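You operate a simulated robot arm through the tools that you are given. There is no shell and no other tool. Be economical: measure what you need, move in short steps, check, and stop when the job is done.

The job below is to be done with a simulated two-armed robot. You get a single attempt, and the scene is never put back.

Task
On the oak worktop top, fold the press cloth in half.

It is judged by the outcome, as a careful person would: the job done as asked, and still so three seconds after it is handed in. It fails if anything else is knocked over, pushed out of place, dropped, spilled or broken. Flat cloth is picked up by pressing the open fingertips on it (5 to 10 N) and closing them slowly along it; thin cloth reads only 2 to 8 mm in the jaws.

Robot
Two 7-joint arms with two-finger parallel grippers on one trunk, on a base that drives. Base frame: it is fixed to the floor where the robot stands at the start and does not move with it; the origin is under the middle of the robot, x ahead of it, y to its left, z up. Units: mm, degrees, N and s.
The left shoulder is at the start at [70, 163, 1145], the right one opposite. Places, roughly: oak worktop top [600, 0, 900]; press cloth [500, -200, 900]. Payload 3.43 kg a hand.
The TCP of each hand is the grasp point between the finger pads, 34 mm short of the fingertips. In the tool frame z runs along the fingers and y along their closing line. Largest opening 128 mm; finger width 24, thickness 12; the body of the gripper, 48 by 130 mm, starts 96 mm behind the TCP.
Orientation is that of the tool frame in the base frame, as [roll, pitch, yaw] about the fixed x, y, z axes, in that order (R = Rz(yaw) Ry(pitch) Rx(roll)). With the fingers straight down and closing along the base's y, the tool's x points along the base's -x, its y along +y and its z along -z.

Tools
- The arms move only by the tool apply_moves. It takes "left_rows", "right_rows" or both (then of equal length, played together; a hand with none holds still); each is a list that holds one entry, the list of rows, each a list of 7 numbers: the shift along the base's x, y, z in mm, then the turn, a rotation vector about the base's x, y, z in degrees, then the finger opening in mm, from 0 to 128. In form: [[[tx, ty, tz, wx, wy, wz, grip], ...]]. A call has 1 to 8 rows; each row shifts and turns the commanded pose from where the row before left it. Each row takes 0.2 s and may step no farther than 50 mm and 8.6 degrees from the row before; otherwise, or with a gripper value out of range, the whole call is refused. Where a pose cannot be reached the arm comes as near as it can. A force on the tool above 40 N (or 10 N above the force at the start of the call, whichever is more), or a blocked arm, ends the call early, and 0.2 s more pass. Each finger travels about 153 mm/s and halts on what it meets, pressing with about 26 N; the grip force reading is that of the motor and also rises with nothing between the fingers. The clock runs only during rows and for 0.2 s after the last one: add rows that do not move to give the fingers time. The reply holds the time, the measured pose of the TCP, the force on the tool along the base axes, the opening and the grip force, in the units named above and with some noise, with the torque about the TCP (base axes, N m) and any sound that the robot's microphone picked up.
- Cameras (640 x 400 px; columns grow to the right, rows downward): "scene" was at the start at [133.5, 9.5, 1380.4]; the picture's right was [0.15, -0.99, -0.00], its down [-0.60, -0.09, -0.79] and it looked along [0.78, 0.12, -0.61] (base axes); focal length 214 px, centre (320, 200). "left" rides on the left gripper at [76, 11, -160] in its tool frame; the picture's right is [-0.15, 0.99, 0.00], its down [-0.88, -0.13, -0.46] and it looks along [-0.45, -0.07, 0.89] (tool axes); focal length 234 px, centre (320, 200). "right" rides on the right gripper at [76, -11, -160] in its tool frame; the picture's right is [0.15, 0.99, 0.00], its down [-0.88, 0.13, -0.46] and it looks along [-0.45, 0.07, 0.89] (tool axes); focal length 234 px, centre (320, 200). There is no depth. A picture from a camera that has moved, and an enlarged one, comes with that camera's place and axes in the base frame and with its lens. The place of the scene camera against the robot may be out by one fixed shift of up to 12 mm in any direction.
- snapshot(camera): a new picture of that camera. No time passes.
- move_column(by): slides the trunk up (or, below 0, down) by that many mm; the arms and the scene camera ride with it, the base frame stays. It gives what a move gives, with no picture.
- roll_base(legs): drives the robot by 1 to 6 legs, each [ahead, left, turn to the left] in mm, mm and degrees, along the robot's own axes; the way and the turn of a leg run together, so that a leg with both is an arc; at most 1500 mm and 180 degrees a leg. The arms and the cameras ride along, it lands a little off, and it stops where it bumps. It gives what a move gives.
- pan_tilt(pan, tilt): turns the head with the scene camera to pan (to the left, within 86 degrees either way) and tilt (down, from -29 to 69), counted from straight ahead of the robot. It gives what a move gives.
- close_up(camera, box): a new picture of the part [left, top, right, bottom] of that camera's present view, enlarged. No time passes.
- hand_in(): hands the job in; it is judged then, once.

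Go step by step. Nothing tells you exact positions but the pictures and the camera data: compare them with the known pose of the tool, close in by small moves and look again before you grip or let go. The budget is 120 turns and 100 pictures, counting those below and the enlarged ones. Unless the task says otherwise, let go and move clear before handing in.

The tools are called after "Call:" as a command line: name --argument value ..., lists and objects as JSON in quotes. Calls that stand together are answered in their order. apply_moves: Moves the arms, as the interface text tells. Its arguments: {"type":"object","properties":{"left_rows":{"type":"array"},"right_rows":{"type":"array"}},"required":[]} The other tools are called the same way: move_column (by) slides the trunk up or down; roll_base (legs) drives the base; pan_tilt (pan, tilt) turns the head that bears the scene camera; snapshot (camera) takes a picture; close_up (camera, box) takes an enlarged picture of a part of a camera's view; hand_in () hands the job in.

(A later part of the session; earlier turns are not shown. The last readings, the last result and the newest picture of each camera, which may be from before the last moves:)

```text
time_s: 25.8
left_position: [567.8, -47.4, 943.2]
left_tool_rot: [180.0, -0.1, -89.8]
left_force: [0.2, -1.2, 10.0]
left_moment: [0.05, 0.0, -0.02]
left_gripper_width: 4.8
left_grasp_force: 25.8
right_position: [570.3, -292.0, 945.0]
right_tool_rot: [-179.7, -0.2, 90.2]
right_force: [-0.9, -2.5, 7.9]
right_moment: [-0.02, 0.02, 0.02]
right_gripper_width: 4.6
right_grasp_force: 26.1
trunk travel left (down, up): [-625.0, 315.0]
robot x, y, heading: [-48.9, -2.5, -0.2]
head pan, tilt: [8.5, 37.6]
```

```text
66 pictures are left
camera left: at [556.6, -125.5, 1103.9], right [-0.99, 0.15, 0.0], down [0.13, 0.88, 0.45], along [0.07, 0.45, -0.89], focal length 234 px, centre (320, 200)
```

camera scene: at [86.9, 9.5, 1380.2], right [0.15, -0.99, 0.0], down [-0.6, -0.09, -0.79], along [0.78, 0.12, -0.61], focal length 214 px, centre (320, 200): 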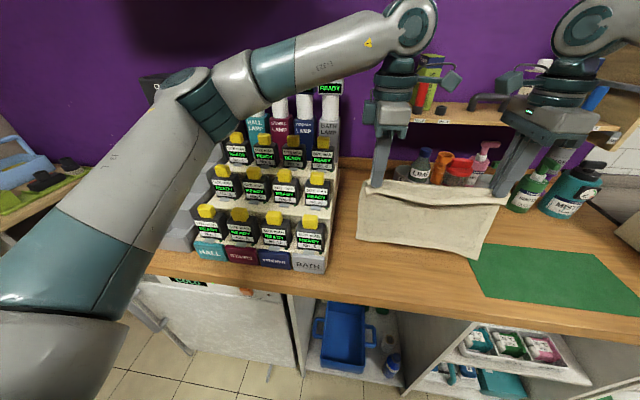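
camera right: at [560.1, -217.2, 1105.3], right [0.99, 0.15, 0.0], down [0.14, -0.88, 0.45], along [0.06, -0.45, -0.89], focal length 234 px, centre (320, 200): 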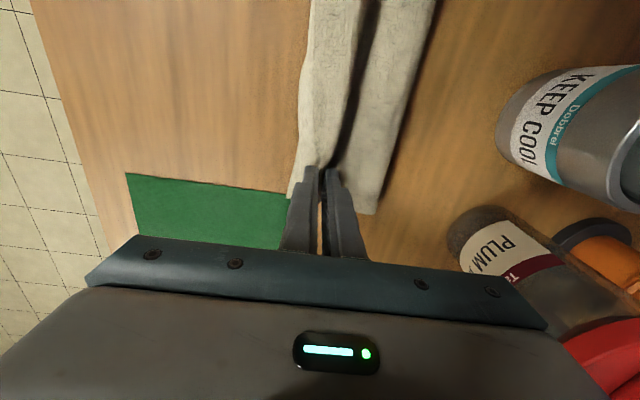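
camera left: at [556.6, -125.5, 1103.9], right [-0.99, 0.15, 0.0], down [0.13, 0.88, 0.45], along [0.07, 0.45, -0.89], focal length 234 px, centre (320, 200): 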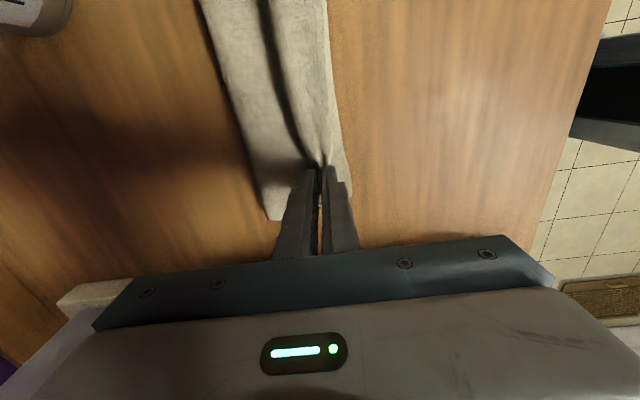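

Contact is at about 8–10 N. I open the fingers slowly to spread the ridge flat, then check.

Call:
apply_moves --left_rows '[[[0, 0, 0, 0, 0, 0, 8], [0, 0, 0, 0, 0, 0, 13], [0, 0, 0, 0, 0, 0, 18], [0, 0, 0, 0, 0, 0, 24], [0, 0, 0, 0, 0, 0, 30], [0, 0, 0, 0, 0, 0, 35], [0, 0, 0, 0, 0, 0, 40]]]' --right_rows '[[[0, 0, 0, 0, 0, 0, 8], [0, 0, 0, 0, 0, 0, 13], [0, 0, 0, 0, 0, 0, 18], [0, 0, 0, 0, 0, 0, 24], [0, 0, 0, 0, 0, 0, 30], [0, 0, 0, 0, 0, 0, 35], [0, 0, 0, 0, 0, 0, 40]]]'

Call:
snapshot --camera "right"

Call:
snapshot --camera "left"

Call:
close_up --camera "scene" --box '[320, 150, 520, 290]'

```text
time_s: 27.4
left_position: [568.8, -49.9, 941.3]
left_tool_rot: [180.0, 0.0, -89.9]
left_force: [-1.2, 0.4, 5.6]
left_moment: [0.04, -0.06, 0.04]
left_gripper_width: 38.9
left_grasp_force: 0.0
right_position: [571.6, -292.0, 944.7]
right_tool_rot: [-179.5, -0.1, 90.2]
right_force: [-0.2, 0.2, 0.0]
right_moment: [-0.01, 0.0, 0.0]
right_gripper_width: 39.7
right_grasp_force: 0.1
trunk travel left (down, up): [-625.0, 315.0]
robot x, y, heading: [-47.9, 0.9, -0.1]
head pan, tilt: [8.5, 37.6]
```

```text
65 pictures are left
camera right: at [561.0, -217.2, 1104.4], right [0.99, 0.15, -0.01], down [0.14, -0.88, 0.45], along [0.06, -0.45, -0.89], focal length 234 px, centre (320, 200)
```

right: 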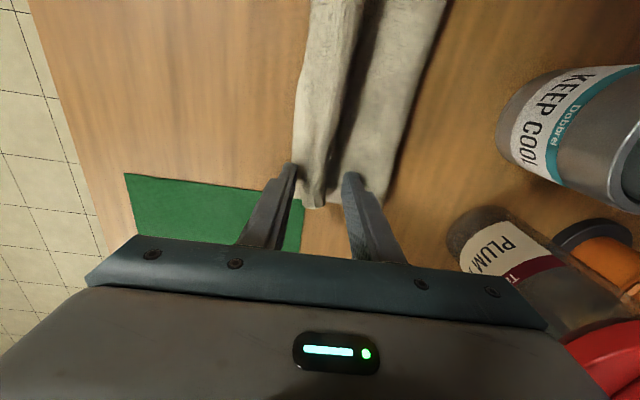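

```text
64 pictures are left
camera left: at [557.6, -125.4, 1102.6], right [-0.99, 0.14, 0.0], down [0.13, 0.88, 0.45], along [0.07, 0.45, -0.89], focal length 234 px, centre (320, 200)
```

left: 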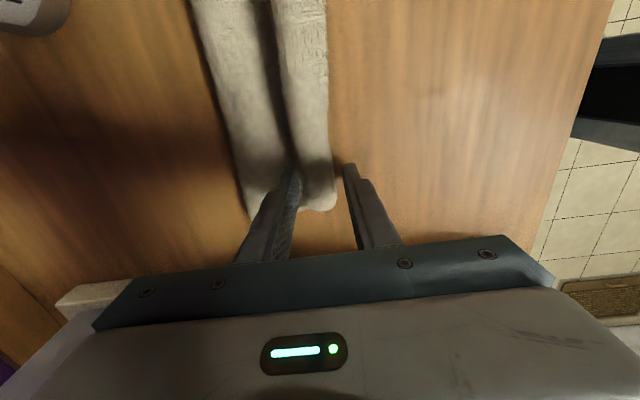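

```text
2.86 times, centred on (420, 220) of scene
camera zoom: at [84.7, 9.6, 1380.5], right [0.15, -0.99, 0.0], down [-0.6, -0.09, -0.79], along [0.78, 0.12, -0.61], focal length 613 px, centre (34, 143)
```

zoom: 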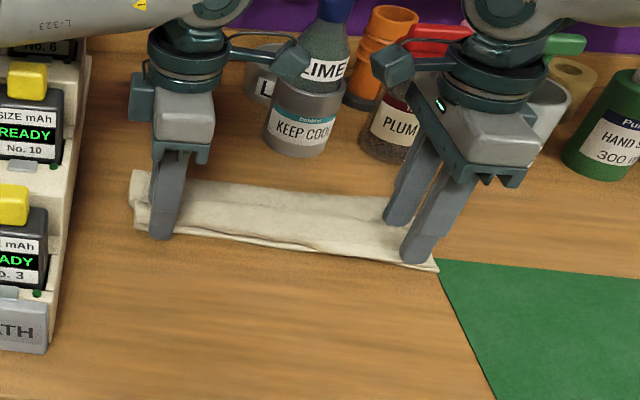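

Released. I lift straight up slowly and inspect.

Call:
apply_moves --left_rows '[[[0, 0, 8, 0, 0, 0, 42], [0, 0, 15, 0, 0, 0, 44], [0, 0, 30, 0, 0, 0, 44], [0, 0, 40, 0, 0, 0, 44], [0, 0, 40, 0, 0, 0, 44], [0, 0, 0, 0, 0, 0, 44]]]' --right_rows '[[[0, 0, 8, 0, 0, 0, 42], [0, 0, 15, 0, 0, 0, 44], [0, 0, 30, 0, 0, 0, 44], [0, 0, 40, 0, 0, 0, 44], [0, 0, 40, 0, 0, 0, 44], [0, 0, 0, 0, 0, 0, 44]]]'

Call:
snapshot --camera "right"

Call:
snapshot --camera "left"

Call:
close_up --camera "scene" --box '[320, 150, 520, 290]'

```text
time_s: 28.8
left_position: [568.5, -49.3, 1072.6]
left_tool_rot: [179.9, 0.0, -89.8]
left_force: [0.6, 0.1, -0.9]
left_moment: [-0.01, 0.04, -0.02]
left_gripper_width: 44.2
left_grasp_force: 0.0
right_position: [574.5, -295.1, 1076.0]
right_tool_rot: [-179.5, 0.0, 90.2]
right_force: [0.3, -0.6, 0.8]
right_moment: [-0.04, 0.0, 0.01]
right_gripper_width: 43.8
right_grasp_force: 0.0
trunk travel left (down, up): [-625.0, 315.0]
robot x, y, heading: [-50.1, -3.5, 0.0]
head pan, tilt: [8.5, 37.6]
```

```text
62 pictures are left
camera right: at [565.6, -218.1, 1235.6], right [0.99, 0.15, -0.01], down [0.14, -0.88, 0.45], along [0.06, -0.45, -0.89], focal length 234 px, centre (320, 200)
```

right: 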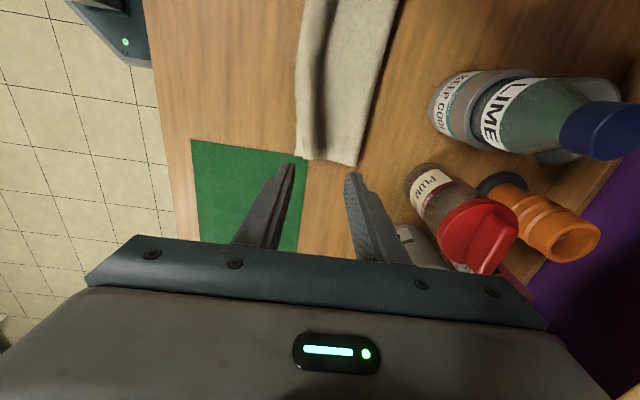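

```text
61 pictures are left
camera left: at [558.3, -125.7, 1233.2], right [-0.99, 0.15, 0.0], down [0.13, 0.88, 0.45], along [0.06, 0.45, -0.89], focal length 234 px, centre (320, 200)
```

left: 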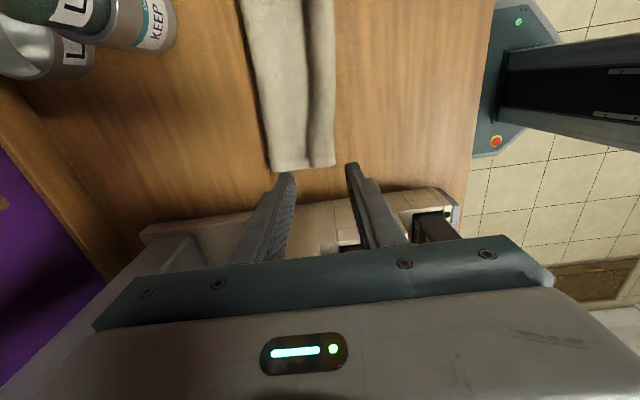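

```text
2.86 times, centred on (420, 220) of scene
camera zoom: at [86.8, 9.5, 1380.2], right [0.15, -0.99, 0.0], down [-0.6, -0.09, -0.79], along [0.78, 0.12, -0.61], focal length 613 px, centre (34, 143)
```

zoom: 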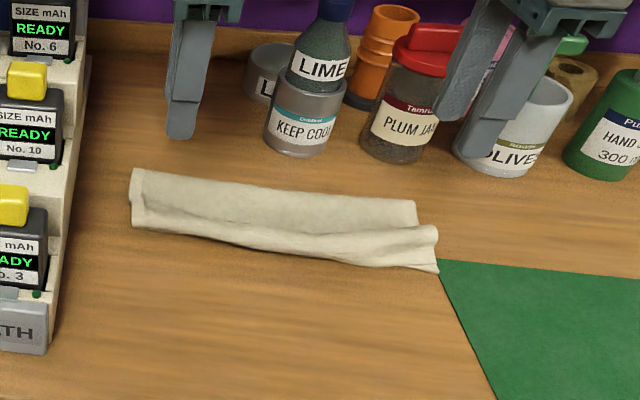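

The cloth is folded but still 90 mm deep rather than about 113, with a ridge left along it. I look closer at both ends.

Call:
close_up --camera "right" --box '[260, 0, 440, 180]'

Call:
close_up --camera "left" --box '[210, 0, 390, 180]'

Call:
close_up --camera "scene" --box '[355, 200, 465, 255]'

```text
2.22 times, centred on (350, 90) of right
camera zoom: at [565.6, -218.1, 1235.6], right [0.99, 0.15, -0.01], down [0.14, -0.88, 0.45], along [0.06, -0.45, -0.89], focal length 520 px, centre (253, 444)
```

zoom: 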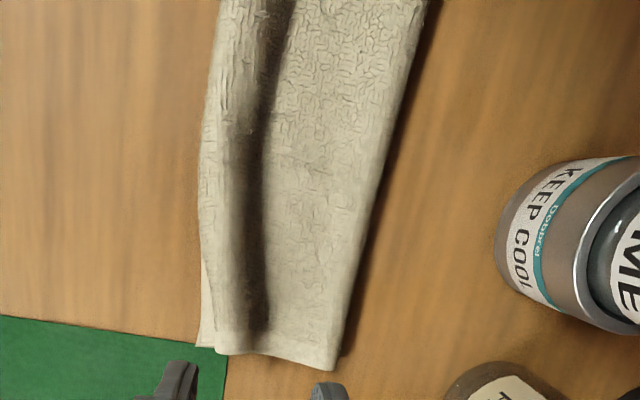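

```text
2.22 times, centred on (300, 90) of left
camera zoom: at [558.3, -125.7, 1233.2], right [-0.99, 0.15, 0.0], down [0.13, 0.88, 0.45], along [0.06, 0.45, -0.89], focal length 520 px, centre (364, 444)
```

zoom: 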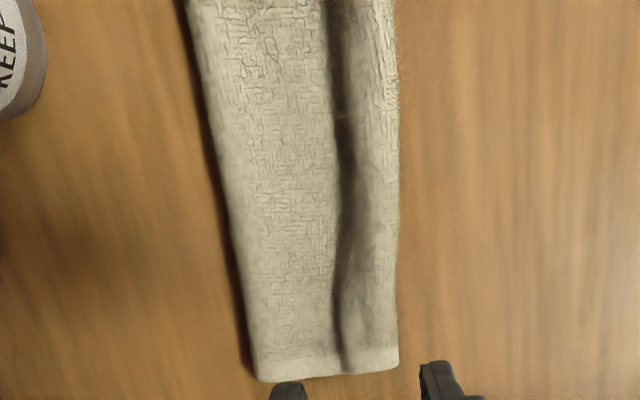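

```text
5.82 times, centred on (410, 228) of scene
camera zoom: at [86.8, 9.5, 1380.2], right [0.15, -0.99, 0.0], down [-0.6, -0.09, -0.79], along [0.78, 0.12, -0.61], focal length 1248 px, centre (-204, 40)
```

zoom: 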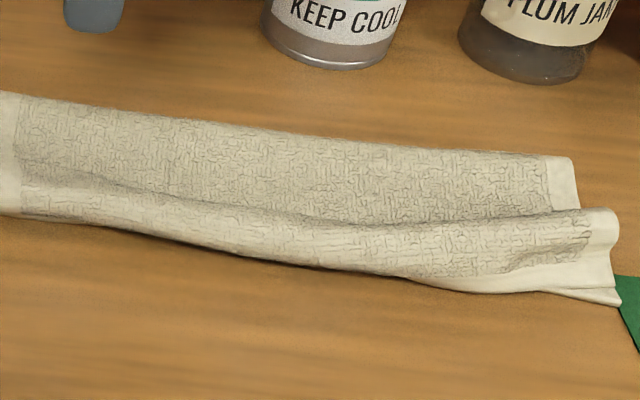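

The ridge from the pinch is still in the top layer and leans toward me. I will stand it up between the fingers, pin the near edge with the near finger, and spread the slack toward the fold with the far one.

Call:
apply_moves --left_rows '[[[5, 0, 0, 0, 0, 0, 60], [5, 0, -30, 0, 0, 0, 60], [0, 0, -40, 0, 0, 0, 60], [0, 0, -40, 0, 0, 0, 60], [0, 0, -13, 0, 0, 0, 60], [0, 0, 0, 0, 0, 0, 60]]]' --right_rows '[[[-3, 3, 0, 0, 0, 0, 60], [-3, 0, -30, 0, 0, 0, 60], [0, 0, -40, 0, 0, 0, 60], [0, 0, -40, 0, 0, 0, 60], [0, 0, -16, 0, 0, 0, 60], [0, 0, 0, 0, 0, 0, 60]]]'

Call:
snapshot --camera "right"

Call:
snapshot --camera "left"

```text
time_s: 30.2
left_position: [579.1, -49.8, 950.8]
left_tool_rot: [180.0, -0.1, -90.0]
left_force: [0.0, 1.0, -0.3]
left_moment: [0.02, 0.0, 0.02]
left_gripper_width: 60.0
left_grasp_force: 0.0
right_position: [567.6, -289.3, 951.6]
right_tool_rot: [-179.6, -0.2, 90.2]
right_force: [1.2, 0.5, 0.1]
right_moment: [0.03, 0.0, 0.0]
right_gripper_width: 60.0
right_grasp_force: 0.0
trunk travel left (down, up): [-625.0, 315.0]
robot x, y, heading: [-44.7, 6.0, -0.0]
head pan, tilt: [8.5, 37.6]
```

```text
56 pictures are left
camera right: at [558.2, -213.6, 1111.0], right [0.99, 0.15, -0.01], down [0.14, -0.88, 0.45], along [0.06, -0.45, -0.89], focal length 234 px, centre (320, 200)
```

right: 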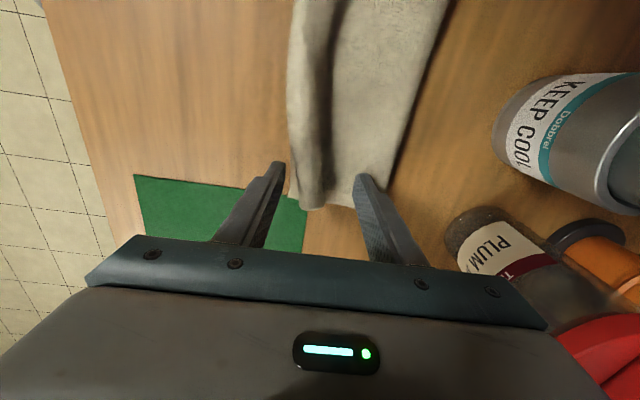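

```text
55 pictures are left
camera left: at [568.1, -126.3, 1111.6], right [-0.99, 0.15, 0.0], down [0.13, 0.88, 0.45], along [0.06, 0.45, -0.89], focal length 234 px, centre (320, 200)
```

left: 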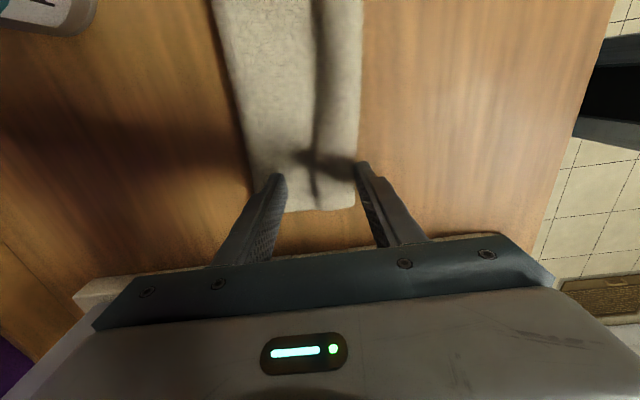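

Fingers straddle the ridge on both sides. I lower to just over the layers and close gently to 24 mm to stand the ridge up.

Call:
apply_moves --left_rows '[[[0, 0, -4, 0, 0, 0, 60], [0, 0, -4, 0, 0, 0, 60], [0, 0, 0, 0, 0, 0, 52], [0, 0, 0, 0, 0, 0, 44], [0, 0, 0, 0, 0, 0, 37], [0, 0, 0, 0, 0, 0, 30], [0, 0, 0, 0, 0, 0, 24], [0, 0, 0, 0, 0, 0, 24]]]' --right_rows '[[[0, 0, -4, 0, 0, 0, 60], [0, 0, -5, 0, 0, 0, 60], [0, 0, 0, 0, 0, 0, 52], [0, 0, 0, 0, 0, 0, 44], [0, 0, 0, 0, 0, 0, 37], [0, 0, 0, 0, 0, 0, 30], [0, 0, 0, 0, 0, 0, 24], [0, 0, 0, 0, 0, 0, 24]]]'

Call:
close_up --camera "right" --box '[240, 60, 440, 260]'

Call:
close_up --camera "left" --box '[210, 60, 410, 260]'

```text
time_s: 32.0
left_position: [578.1, -48.9, 944.2]
left_tool_rot: [179.9, -0.1, -90.0]
left_force: [-0.9, 0.2, 1.4]
left_moment: [-0.01, 0.0, 0.01]
left_gripper_width: 24.3
left_grasp_force: 0.4
right_position: [566.5, -289.6, 942.0]
right_tool_rot: [-179.6, -0.1, 90.2]
right_force: [-0.1, -0.5, 2.6]
right_moment: [-0.04, 0.02, -0.04]
right_gripper_width: 24.4
right_grasp_force: 0.0
trunk travel left (down, up): [-625.0, 315.0]
robot x, y, heading: [-46.8, 1.0, 0.1]
head pan, tilt: [8.5, 37.6]
```

```text
2.00 times, centred on (340, 160) of right
camera zoom: at [557.4, -215.0, 1102.2], right [0.99, 0.15, -0.01], down [0.14, -0.88, 0.45], along [0.06, -0.45, -0.89], focal length 468 px, centre (280, 280)
```

zoom: 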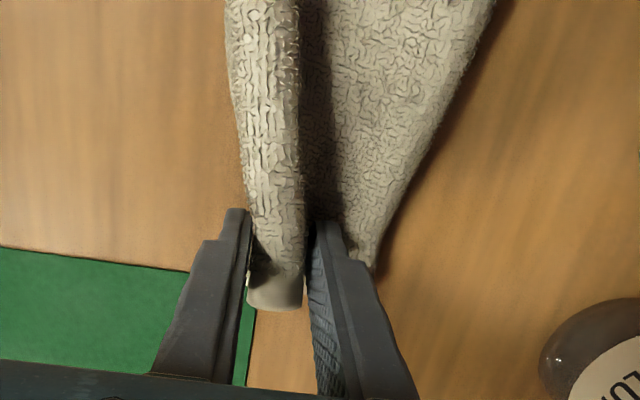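

```text
2.00 times, centred on (310, 160) of left
camera zoom: at [567.5, -125.5, 1104.1], right [-0.99, 0.14, 0.0], down [0.13, 0.88, 0.45], along [0.06, 0.45, -0.89], focal length 468 px, centre (340, 280)
```

zoom: 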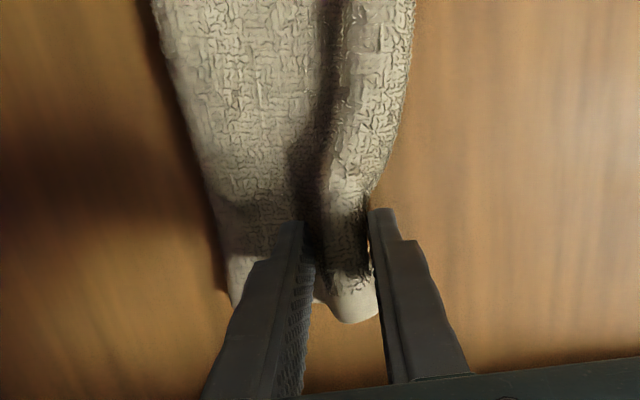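

The ridge stands between the fingers but the edge flap is still tucked under it. I take just the crest with a shallow bite, lift a little, and see how the flap hangs.

Call:
apply_moves --left_rows '[[[0, 0, 4, 0, 0, 0, 20], [0, 0, 0, 0, 0, 0, 15], [0, 0, 0, 0, 0, 0, 10], [0, 0, 0, 0, 0, 0, 5], [0, 0, 0, 0, 0, 0, 0], [0, 0, 0, 0, 0, 0, 0]]]' --right_rows '[[[0, 0, 5, 0, 0, 0, 20], [0, 0, 0, 0, 0, 0, 15], [0, 0, 0, 0, 0, 0, 10], [0, 0, 0, 0, 0, 0, 5], [0, 0, 0, 0, 0, 0, 0], [0, 0, 0, 0, 0, 0, 0]]]'

Call:
apply_moves --left_rows '[[[0, 0, 10, 0, 0, 0, 0], [0, 0, 10, 0, 0, 0, 0], [0, 0, 10, 0, 0, 0, 0], [0, 0, 0, 0, 0, 0, 0]]]' --right_rows '[[[0, 0, 10, 0, 0, 0, 0], [0, 0, 10, 0, 0, 0, 0], [0, 0, 10, 0, 0, 0, 0], [0, 0, 0, 0, 0, 0, 0]]]'

Call:
close_up --camera "right" --box '[240, 60, 440, 260]'

Call:
close_up --camera "left" --box '[210, 60, 410, 260]'

Call:
close_up --camera "scene" --box '[350, 190, 470, 260]'

```text
time_s: 33.4
left_position: [577.4, -50.1, 947.1]
left_tool_rot: [179.9, -0.2, -89.9]
left_force: [0.0, -0.8, 0.2]
left_moment: [-0.01, -0.05, 0.04]
left_gripper_width: 9.2
left_grasp_force: 25.5
right_position: [567.2, -290.0, 947.0]
right_tool_rot: [-179.6, 0.0, 90.2]
right_force: [-0.1, 1.0, 1.2]
right_moment: [0.04, -0.05, -0.01]
right_gripper_width: 9.1
right_grasp_force: 26.2
trunk travel left (down, up): [-625.0, 315.0]
robot x, y, heading: [-48.7, -2.6, -0.1]
head pan, tilt: [8.5, 37.6]
```

```text
time_s: 34.4
left_position: [578.4, -49.7, 977.7]
left_tool_rot: [179.9, -0.1, -89.9]
left_force: [-0.9, -0.7, -0.2]
left_moment: [-0.01, 0.0, -0.02]
left_gripper_width: 9.0
left_grasp_force: 25.9
right_position: [567.0, -290.0, 974.3]
right_tool_rot: [-179.6, -0.1, 90.2]
right_force: [1.4, 0.7, -0.3]
right_moment: [0.05, -0.06, 0.04]
right_gripper_width: 9.1
right_grasp_force: 25.7
trunk travel left (down, up): [-625.0, 315.0]
robot x, y, heading: [-48.0, -0.7, 0.2]
head pan, tilt: [8.5, 37.6]
```

```text
2.00 times, centred on (340, 160) of right
camera zoom: at [557.1, -214.9, 1134.6], right [0.99, 0.15, -0.01], down [0.14, -0.88, 0.45], along [0.06, -0.45, -0.89], focal length 468 px, centre (280, 280)
```

zoom: 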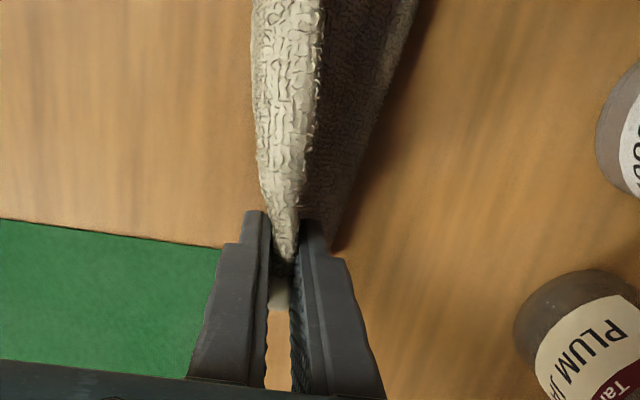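

```text
2.00 times, centred on (310, 160) of left
camera zoom: at [568.5, -125.7, 1138.7], right [-0.99, 0.14, 0.0], down [0.13, 0.88, 0.45], along [0.06, 0.45, -0.89], focal length 468 px, centre (340, 280)
```

zoom: 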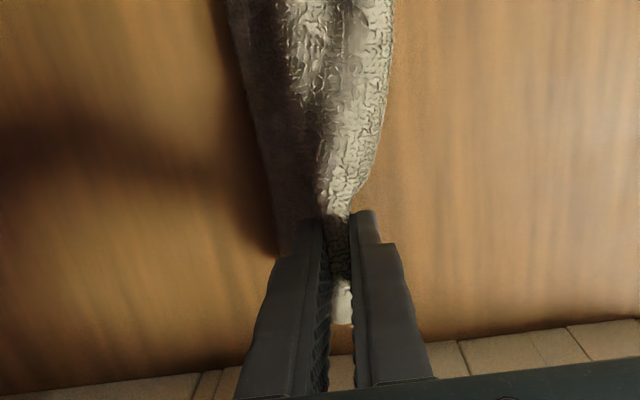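

```text
5.33 times, centred on (410, 225) of scene
camera zoom: at [85.9, 9.5, 1380.4], right [0.15, -0.99, 0.0], down [-0.6, -0.09, -0.79], along [0.78, 0.12, -0.61], focal length 1144 px, centre (-160, 67)
```

zoom: 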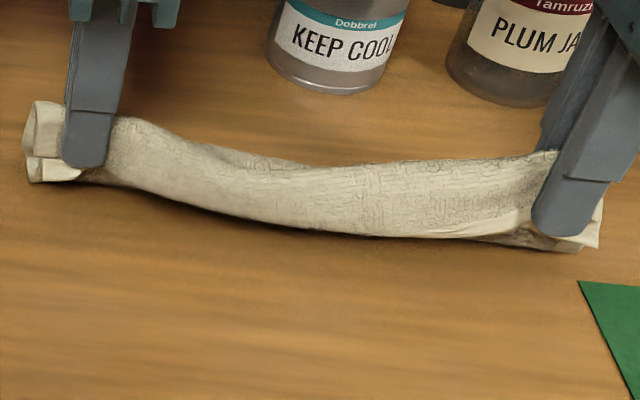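

The jaws read 9 mm, so they hold both layers near the open edges. Lifting the folded cloth clear will let the fold hang out straight, so I lift and look.

Call:
apply_moves --left_rows '[[[0, 0, 15, 0, 0, 0, 0], [0, 0, 20, 0, 0, 0, 0], [0, 0, 20, 0, 0, 0, 0], [0, 0, 20, 0, 0, 0, 0], [0, 0, 20, 0, 0, 0, 0], [0, 0, 0, 0, 0, 0, 0]]]' --right_rows '[[[0, 0, 15, 0, 0, 0, 0], [0, 0, 20, 0, 0, 0, 0], [0, 0, 20, 0, 0, 0, 0], [0, 0, 20, 0, 0, 0, 0], [0, 0, 20, 0, 0, 0, 0], [0, 0, 0, 0, 0, 0, 0]]]'

Call:
close_up --camera "right" --box '[240, 60, 440, 260]'

Call:
close_up --camera "left" --box '[210, 60, 410, 260]'

Call:
close_up --camera "scene" --box '[340, 140, 500, 250]'

```text
time_s: 35.8
left_position: [578.8, -48.5, 1072.3]
left_tool_rot: [179.9, 0.0, -89.9]
left_force: [-0.1, -0.5, 0.0]
left_moment: [-0.03, -0.06, -0.01]
left_gripper_width: 8.7
left_grasp_force: 25.8
right_position: [567.2, -288.6, 1071.7]
right_tool_rot: [-179.6, 0.0, 90.1]
right_force: [0.0, 0.5, 0.1]
right_moment: [0.07, -0.02, 0.0]
right_gripper_width: 9.1
right_grasp_force: 25.8
trunk travel left (down, up): [-625.0, 315.0]
robot x, y, heading: [-49.3, -0.1, 0.0]
head pan, tilt: [8.5, 37.6]
```

```text
2.00 times, centred on (340, 160) of right
camera zoom: at [557.0, -214.6, 1231.8], right [0.99, 0.15, -0.01], down [0.14, -0.88, 0.45], along [0.06, -0.45, -0.89], focal length 468 px, centre (280, 280)
```

zoom: 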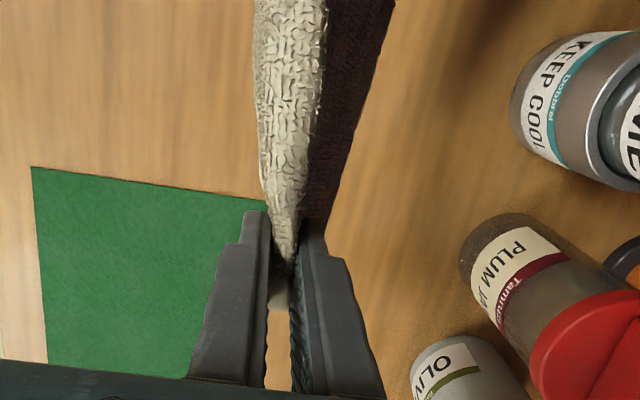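

```text
2.00 times, centred on (310, 160) of left
camera zoom: at [568.4, -124.9, 1232.9], right [-0.99, 0.15, 0.0], down [0.13, 0.88, 0.45], along [0.06, 0.45, -0.89], focal length 468 px, centre (340, 280)
```

zoom: 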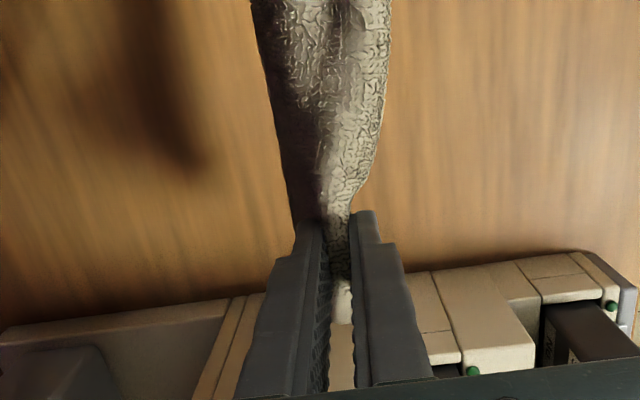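

```text
3.64 times, centred on (420, 195) of scene
camera zoom: at [86.3, 9.4, 1380.3], right [0.15, -0.99, 0.0], down [-0.6, -0.09, -0.79], along [0.78, 0.12, -0.61], focal length 780 px, centre (-44, 218)
```

zoom: 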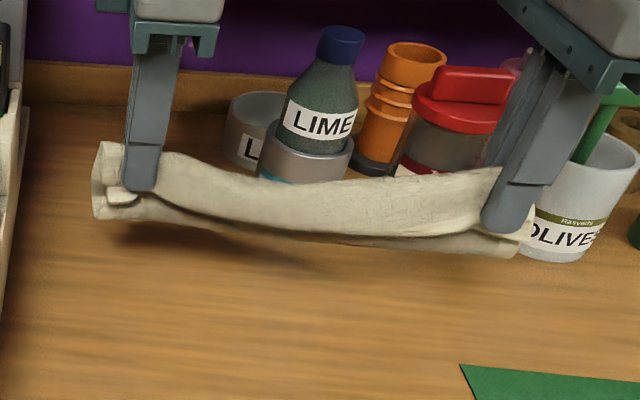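

The whole folded cloth hangs from both hands with its fold at the bottom. I lay it back down drawing toward me so the fold trails away, then release with steady pressure while opening.

Call:
apply_moves --left_rows '[[[0, 0, -20, 0, 0, 0, 0], [-2, 0, -20, 0, 0, 0, 0], [-8, 0, -18, 0, 0, 0, 0], [-10, 0, -16, 0, 0, 0, 0], [-12, 0, -14, 0, 0, 0, 0], [-12, 0, -14, 0, 0, 0, 0], [-12, 0, -12, 0, 0, 0, 0], [-10, 0, -6, 0, 0, 0, 0]]]' --right_rows '[[[0, 0, -20, 0, 0, 0, 0], [-2, 0, -20, 0, 0, 0, 0], [-8, 0, -18, 0, 0, 0, 0], [-10, 0, -16, 0, 0, 0, 0], [-12, 0, -14, 0, 0, 0, 0], [-12, 0, -14, 0, 0, 0, 0], [-12, 0, -12, 0, 0, 0, 0], [-10, 0, -6, 0, 0, 0, 0]]]'

Call:
snapshot --camera "right"

Call:
snapshot --camera "left"

Call:
close_up --camera "scene" --box '[340, 170, 480, 280]'

```text
time_s: 37.6
left_position: [514.9, -48.5, 953.6]
left_tool_rot: [180.0, -0.1, -89.8]
left_force: [0.7, 0.0, 1.1]
left_moment: [-0.03, -0.04, 0.01]
left_gripper_width: 9.0
left_grasp_force: 26.3
right_position: [501.0, -288.7, 951.7]
right_tool_rot: [-179.7, -0.1, 90.2]
right_force: [-0.4, 1.4, -0.1]
right_moment: [-0.01, -0.06, 0.01]
right_gripper_width: 9.0
right_grasp_force: 25.8
trunk travel left (down, up): [-625.0, 315.0]
robot x, y, heading: [-47.2, 1.1, -0.3]
head pan, tilt: [8.5, 37.6]
```

```text
46 pictures are left
camera right: at [490.9, -214.3, 1112.1], right [0.99, 0.15, -0.01], down [0.14, -0.88, 0.45], along [0.06, -0.45, -0.89], focal length 234 px, centre (320, 200)
```

right: 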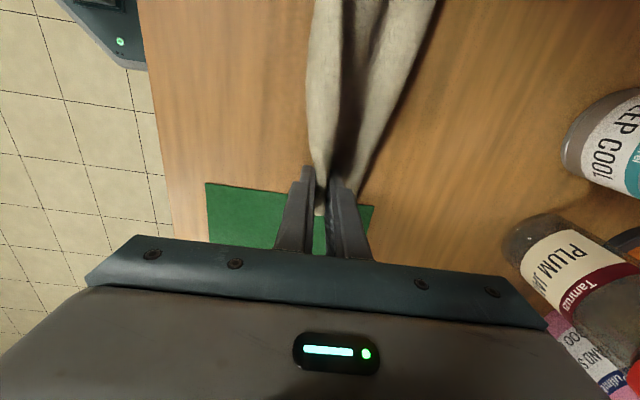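

```text
45 pictures are left
camera left: at [503.2, -124.9, 1115.1], right [-0.99, 0.14, 0.0], down [0.13, 0.88, 0.45], along [0.06, 0.45, -0.89], focal length 234 px, centre (320, 200)
```

left: 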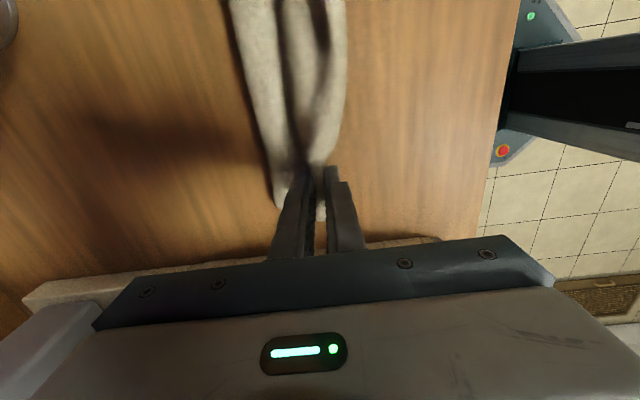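

```text
3.64 times, centred on (410, 225) of scene
camera zoom: at [85.2, 9.6, 1380.5], right [0.15, -0.99, 0.0], down [-0.6, -0.09, -0.79], along [0.78, 0.12, -0.61], focal length 780 px, centre (-7, 109)
```

zoom: 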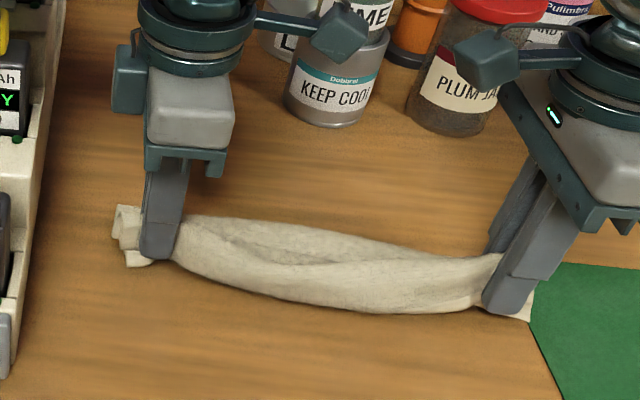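

The cloth is nearly down with the fold trailing away. I lower onto it and open slowly while pressing gently downward.

Call:
apply_moves --left_rows '[[[-2, 0, -7, 0, 0, 0, 0], [-2, 0, -4, 0, 0, 0, 0], [0, 0, -2, 0, 0, 0, 0], [0, 0, 0, 0, 0, 0, 0]]]' --right_rows '[[[-2, 0, -6, 0, 0, 0, 0], [-2, 0, -3, 0, 0, 0, 0], [0, 0, -2, 0, 0, 0, 0], [0, 0, 0, 0, 0, 0, 0]]]'

Call:
apply_moves --left_rows '[[[0, 0, 0, 0, 0, 0, 12], [0, 0, -1, 0, 0, 0, 18], [0, 0, -1, 0, 0, 0, 25], [0, 0, -1, 0, 0, 0, 32], [0, 0, -1, 0, 0, 0, 39], [0, 0, 0, 0, 0, 0, 46], [0, 0, 0, 0, 0, 0, 52], [0, 0, 0, 0, 0, 0, 52]]]' --right_rows '[[[0, 0, 0, 0, 0, 0, 12], [0, 0, -1, 0, 0, 0, 18], [0, 0, -1, 0, 0, 0, 25], [0, 0, -1, 0, 0, 0, 32], [0, 0, -1, 0, 0, 0, 39], [0, 0, 0, 0, 0, 0, 46], [0, 0, 0, 0, 0, 0, 52], [0, 0, 0, 0, 0, 0, 52]]]'

Call:
snapshot --camera "right"

Call:
snapshot --camera "left"

Call:
close_up --camera "scene" --box '[340, 170, 480, 280]'

```text
time_s: 38.6
left_position: [508.1, -48.1, 943.1]
left_tool_rot: [180.0, -0.2, -89.9]
left_force: [2.9, -1.9, 11.4]
left_moment: [-0.08, -0.15, 0.0]
left_gripper_width: 9.1
left_grasp_force: 26.3
right_position: [495.6, -289.3, 941.7]
right_tool_rot: [-179.6, -0.1, 90.2]
right_force: [1.1, 0.3, 7.1]
right_moment: [0.07, -0.08, 0.02]
right_gripper_width: 9.5
right_grasp_force: 26.0
trunk travel left (down, up): [-625.0, 315.0]
robot x, y, heading: [-45.9, 4.9, 0.2]
head pan, tilt: [8.5, 37.6]
```

```text
time_s: 40.4
left_position: [505.3, -48.2, 938.7]
left_tool_rot: [-179.9, -0.1, -89.9]
left_force: [-4.7, -2.6, 18.5]
left_moment: [-0.03, -0.44, -0.09]
left_gripper_width: 49.8
left_grasp_force: 0.0
right_position: [491.5, -288.7, 939.2]
right_tool_rot: [-179.8, -0.1, 90.3]
right_force: [-2.9, -0.2, 13.4]
right_moment: [-0.04, -0.31, 0.01]
right_gripper_width: 50.6
right_grasp_force: 0.2
trunk travel left (down, up): [-625.0, 315.0]
robot x, y, heading: [-46.3, -0.0, -0.1]
head pan, tilt: [8.5, 37.6]
```

```text
43 pictures are left
camera right: at [482.1, -213.6, 1099.5], right [0.99, 0.15, 0.0], down [0.13, -0.88, 0.45], along [0.07, -0.45, -0.89], focal length 234 px, centre (320, 200)
```

right: 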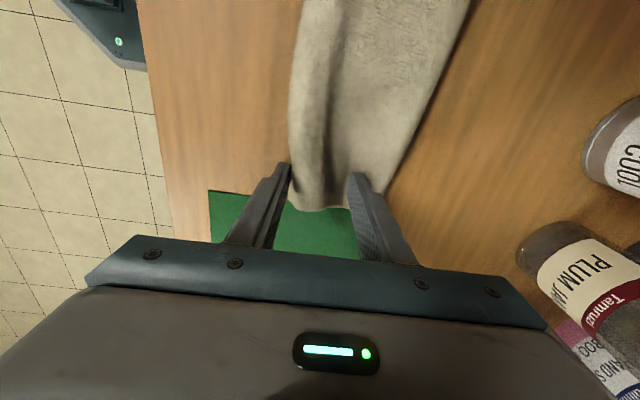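

```text
42 pictures are left
camera left: at [494.6, -124.7, 1099.3], right [-0.99, 0.15, 0.0], down [0.13, 0.88, 0.45], along [0.07, 0.45, -0.89], focal length 234 px, centre (320, 200)
```

left: 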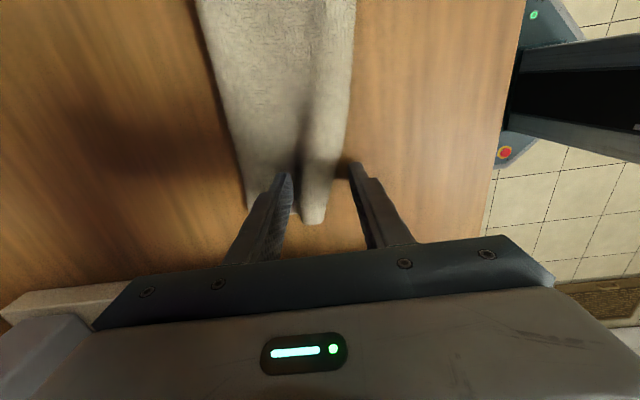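

```text
3.64 times, centred on (410, 225) of scene
camera zoom: at [81.1, 10.0, 1381.0], right [0.15, -0.99, 0.0], down [-0.6, -0.09, -0.79], along [0.79, 0.12, -0.61], focal length 780 px, centre (-7, 109)
```

zoom: 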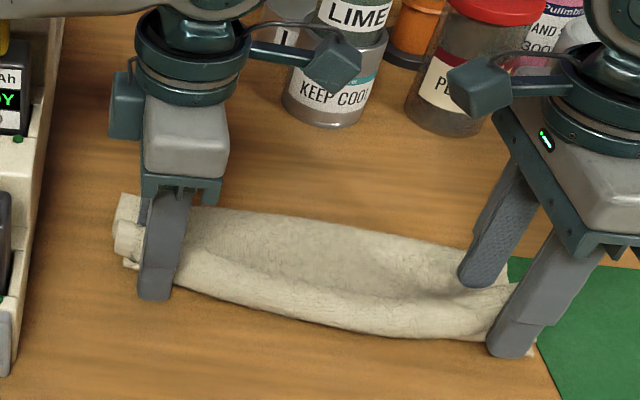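

Both ridges opened. I lift clear and inspect.

Call:
apply_moves --left_rows '[[[0, 0, 8, 0, 0, 0, 54], [0, 0, 15, 0, 0, 0, 56], [0, 0, 35, 0, 0, 0, 60], [0, 0, 45, 0, 0, 0, 60], [0, 0, 45, 0, 0, 0, 60], [0, 0, 0, 0, 0, 0, 60]]]' --right_rows '[[[0, 0, 8, 0, 0, 0, 54], [0, 0, 15, 0, 0, 0, 56], [0, 0, 35, 0, 0, 0, 60], [0, 0, 45, 0, 0, 0, 60], [0, 0, 45, 0, 0, 0, 60], [0, 0, 0, 0, 0, 0, 60]]]'

Call:
close_up --camera "right" --box '[240, 0, 440, 200]'

Call:
close_up --camera "left" --box '[200, 0, 400, 200]'

Call:
close_up --camera "scene" --box '[340, 190, 480, 280]'

```text
time_s: 41.8
left_position: [511.5, -49.0, 1083.5]
left_tool_rot: [179.7, 0.0, -90.0]
left_force: [0.1, -0.5, 0.2]
left_moment: [0.0, -0.02, 0.03]
left_gripper_width: 59.9
left_grasp_force: 0.0
right_position: [500.2, -292.3, 1084.8]
right_tool_rot: [-179.5, -0.1, 90.2]
right_force: [0.2, 0.2, -0.5]
right_moment: [-0.04, 0.03, -0.01]
right_gripper_width: 60.1
right_grasp_force: 0.1
trunk travel left (down, up): [-625.0, 315.0]
robot x, y, heading: [-51.2, -1.1, 0.1]
head pan, tilt: [8.5, 37.6]
```

```text
2.00 times, centred on (340, 100) of right
camera zoom: at [490.1, -216.4, 1244.7], right [0.99, 0.15, -0.01], down [0.14, -0.88, 0.45], along [0.06, -0.45, -0.89], focal length 468 px, centre (280, 400)
```

zoom: 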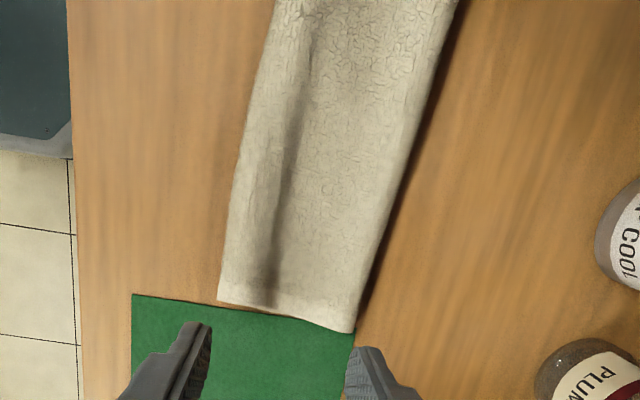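

```text
2.00 times, centred on (300, 100) of left
camera zoom: at [501.3, -126.9, 1244.5], right [-0.99, 0.14, 0.0], down [0.13, 0.88, 0.45], along [0.06, 0.45, -0.89], focal length 468 px, centre (360, 400)
```

zoom: 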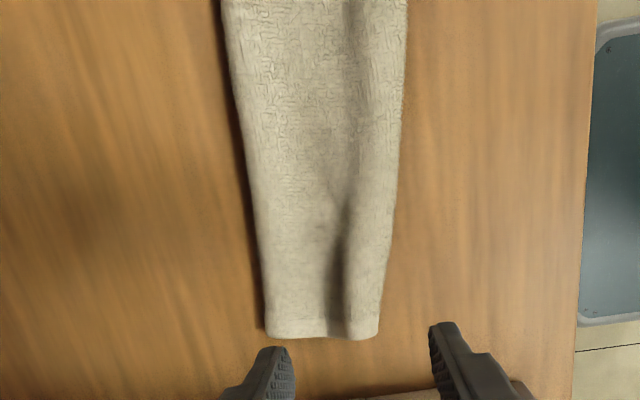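

```text
4.44 times, centred on (410, 235) of scene
camera zoom: at [87.1, 9.4, 1380.2], right [0.15, -0.99, 0.0], down [-0.6, -0.09, -0.79], along [0.78, 0.12, -0.61], focal length 953 px, centre (-80, 44)
```

zoom: 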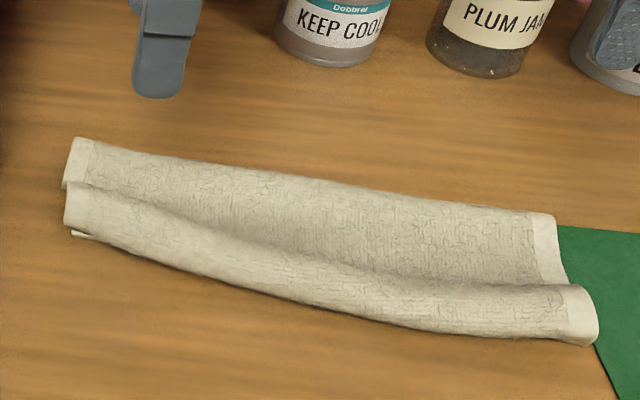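

The shape is much neater, about 113 mm deep on the right. I look closely at both ends to see how the near edges lie.

Call:
close_up --camera "scene" --box '[345, 215, 395, 250]'

Call:
close_up --camera "scene" --box '[430, 230, 480, 270]'

```text
11.43 times, centred on (370, 232) of scene
camera zoom: at [87.1, 9.4, 1380.2], right [0.15, -0.99, 0.0], down [-0.6, -0.09, -0.79], along [0.78, 0.12, -0.61], focal length 2451 px, centre (-251, -171)
```

zoom: 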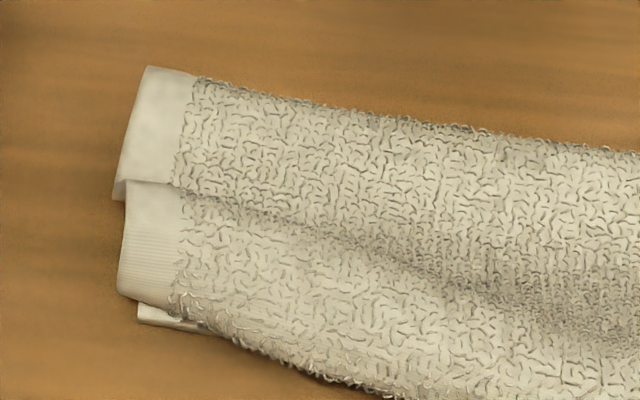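

```text
10.00 times, centred on (455, 250) of scene
camera zoom: at [87.1, 9.4, 1380.2], right [0.15, -0.99, 0.0], down [-0.6, -0.09, -0.79], along [0.78, 0.12, -0.61], focal length 2145 px, centre (-1030, -300)
```

zoom: 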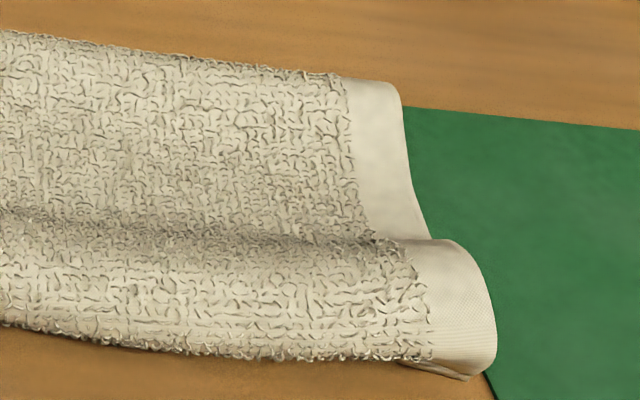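

The near edges are curled under. Pressing near the fold and dragging the cloth away should let the worktop peel the tucked flap out behind it, so I position both hands near the fold.

Call:
apply_moves --left_rows '[[[22, -5, 0, 0, 0, 0, 20], [22, -5, -30, 0, 0, 0, 20], [0, 0, -40, 0, 0, 0, 20], [0, 0, -40, 0, 0, 0, 20], [0, 0, -26, 0, 0, 0, 20], [0, 0, 0, 0, 0, 0, 20]]]' --right_rows '[[[15, 8, 0, 0, 0, 0, 20], [15, 8, -30, 0, 0, 0, 20], [0, 0, -40, 0, 0, 0, 20], [0, 0, -40, 0, 0, 0, 20], [0, 0, -26, 0, 0, 0, 20], [0, 0, 0, 0, 0, 0, 20]]]'

Call:
snapshot --camera "right"

Call:
snapshot --camera "left"

```text
time_s: 43.2
left_position: [554.7, -58.1, 945.5]
left_tool_rot: [179.8, -0.1, -89.9]
left_force: [-0.8, -0.8, 0.5]
left_moment: [-0.01, 0.0, 0.03]
left_gripper_width: 20.0
left_grasp_force: 0.1
right_position: [523.9, -273.5, 947.1]
right_tool_rot: [-179.7, -0.1, 90.2]
right_force: [-1.0, 0.1, 0.9]
right_moment: [-0.01, 0.01, 0.01]
right_gripper_width: 20.3
right_grasp_force: 0.1
trunk travel left (down, up): [-625.0, 315.0]
robot x, y, heading: [-45.0, -3.9, 0.1]
head pan, tilt: [8.5, 37.6]
```

```text
35 pictures are left
camera right: at [513.8, -199.4, 1107.8], right [0.99, 0.15, -0.01], down [0.14, -0.88, 0.45], along [0.06, -0.45, -0.89], focal length 234 px, centre (320, 200)
```

right: 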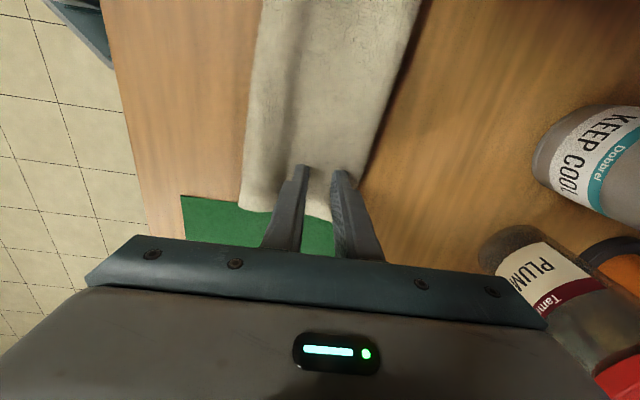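

```text
34 pictures are left
camera left: at [543.8, -133.9, 1107.0], right [-0.99, 0.14, 0.0], down [0.13, 0.88, 0.45], along [0.07, 0.45, -0.89], focal length 234 px, centre (320, 200)
```

left: 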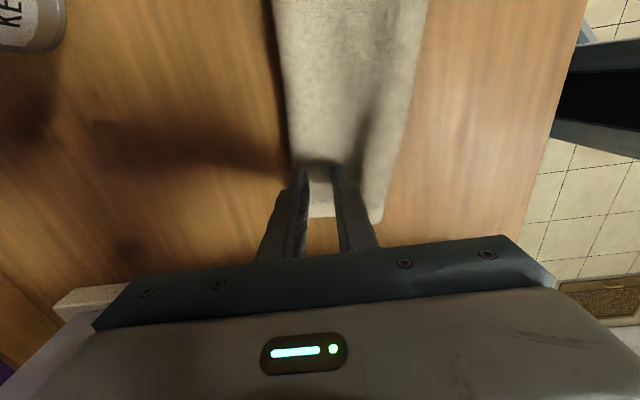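

The right fingers sit on the cloth, and the left far finger is right at the fold, so I shift it in. Then I press and drag away.

Call:
apply_moves --left_rows '[[[-9, 0, 0, 0, 0, 0, 20], [0, 0, -3, 0, 0, 0, 20], [0, 0, -2, 0, 0, 0, 20], [0, 0, 0, 0, 0, 0, 20]]]' --right_rows '[[[0, 0, 0, 0, 0, 0, 20], [0, 0, -4, 0, 0, 0, 20], [0, 0, -3, 0, 0, 0, 20], [0, 0, 0, 0, 0, 0, 20]]]'

```text
time_s: 44.2
left_position: [544.0, -58.4, 942.4]
left_tool_rot: [179.8, -0.1, -89.9]
left_force: [0.0, 0.8, 1.3]
left_moment: [0.01, -0.01, 0.0]
left_gripper_width: 19.8
left_grasp_force: 0.0
right_position: [524.0, -274.0, 940.4]
right_tool_rot: [-179.6, -0.1, 90.2]
right_force: [0.2, -1.1, 4.1]
right_moment: [-0.04, 0.04, 0.01]
right_gripper_width: 19.7
right_grasp_force: 0.0
trunk travel left (down, up): [-625.0, 315.0]
robot x, y, heading: [-51.5, 0.8, 0.2]
head pan, tilt: [8.5, 37.6]
```

Call:
apply_moves --left_rows '[[[0, 0, -3, 0, 0, 0, 20], [0, 0, 0, 0, 0, 0, 20]]]' --right_rows '[[[0, 0, -1.5, 0, 0, 0, 20], [0, 0, 0, 0, 0, 0, 20]]]'

Call:
apply_moves --left_rows '[[[8, 0, 0, 0, 0, 0, 20], [8, 0, 0, 0, 0, 0, 20], [8, 0, 0, 0, 0, 0, 20], [8, 0, 0, 0, 0, 0, 20], [8, 0, 0, 0, 0, 0, 20], [8, 0, 0, 0, 0, 0, 20], [0, 0, 0, 0, 0, 0, 20]]]' --right_rows '[[[9, 0, 0, 0, 0, 0, 20], [9, 0, 0, 0, 0, 0, 20], [9, 0, 0, 0, 0, 0, 20], [9, 0, 0, 0, 0, 0, 20], [9, 0, 0, 0, 0, 0, 20], [9, 0, 0, 0, 0, 0, 20], [0, 0, 0, 0, 0, 0, 20]]]'

Call:
snapshot --camera "right"

Call:
close_up --camera "scene" --box '[340, 180, 480, 270]'

```text
time_s: 44.8
left_position: [543.3, -58.1, 940.5]
left_tool_rot: [-179.9, 0.0, -89.8]
left_force: [2.3, 1.4, 7.2]
left_moment: [0.05, -0.09, 0.0]
left_gripper_width: 20.0
left_grasp_force: 0.0
right_position: [524.1, -274.5, 940.5]
right_tool_rot: [-179.7, -0.1, 90.2]
right_force: [0.1, -1.3, 6.9]
right_moment: [-0.07, -0.02, -0.01]
right_gripper_width: 19.9
right_grasp_force: 0.1
trunk travel left (down, up): [-625.0, 315.0]
robot x, y, heading: [-48.0, 1.2, -0.1]
head pan, tilt: [8.5, 37.6]
```

```text
time_s: 46.4
left_position: [591.9, -56.4, 940.3]
left_tool_rot: [179.9, -0.1, -89.9]
left_force: [-1.7, -0.1, 4.7]
left_moment: [0.01, 0.05, 0.02]
left_gripper_width: 20.1
left_grasp_force: 0.0
right_position: [576.9, -274.4, 940.3]
right_tool_rot: [-179.7, -0.1, 90.3]
right_force: [-2.6, 1.5, 9.7]
right_moment: [0.02, 0.12, 0.02]
right_gripper_width: 20.0
right_grasp_force: 0.1
trunk travel left (down, up): [-625.0, 315.0]
robot x, y, heading: [-48.6, -1.4, 0.2]
head pan, tilt: [8.5, 37.6]
```

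```text
33 pictures are left
camera right: at [567.5, -198.4, 1100.4], right [0.99, 0.15, -0.01], down [0.14, -0.88, 0.45], along [0.06, -0.45, -0.89], focal length 234 px, centre (320, 200)
```

right: 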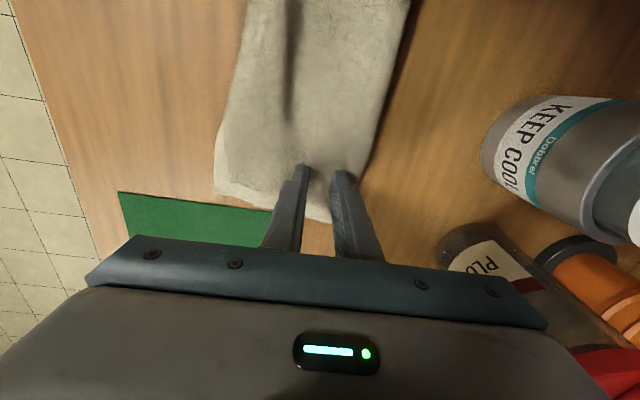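

```text
4.44 times, centred on (410, 225) of scene
camera zoom: at [83.6, 10.0, 1380.6], right [0.15, -0.99, 0.0], down [-0.6, -0.09, -0.79], along [0.78, 0.12, -0.61], focal length 953 px, centre (-80, 89)
```

zoom: 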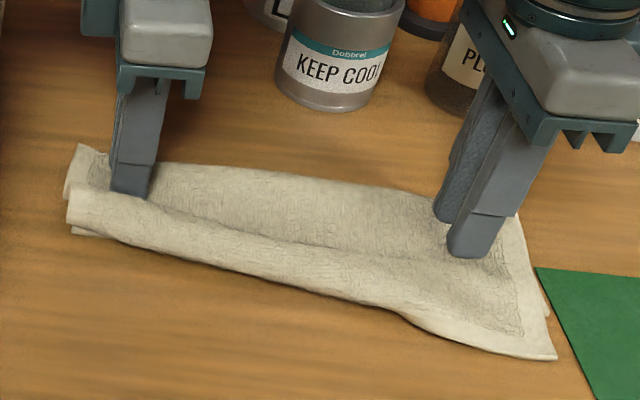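

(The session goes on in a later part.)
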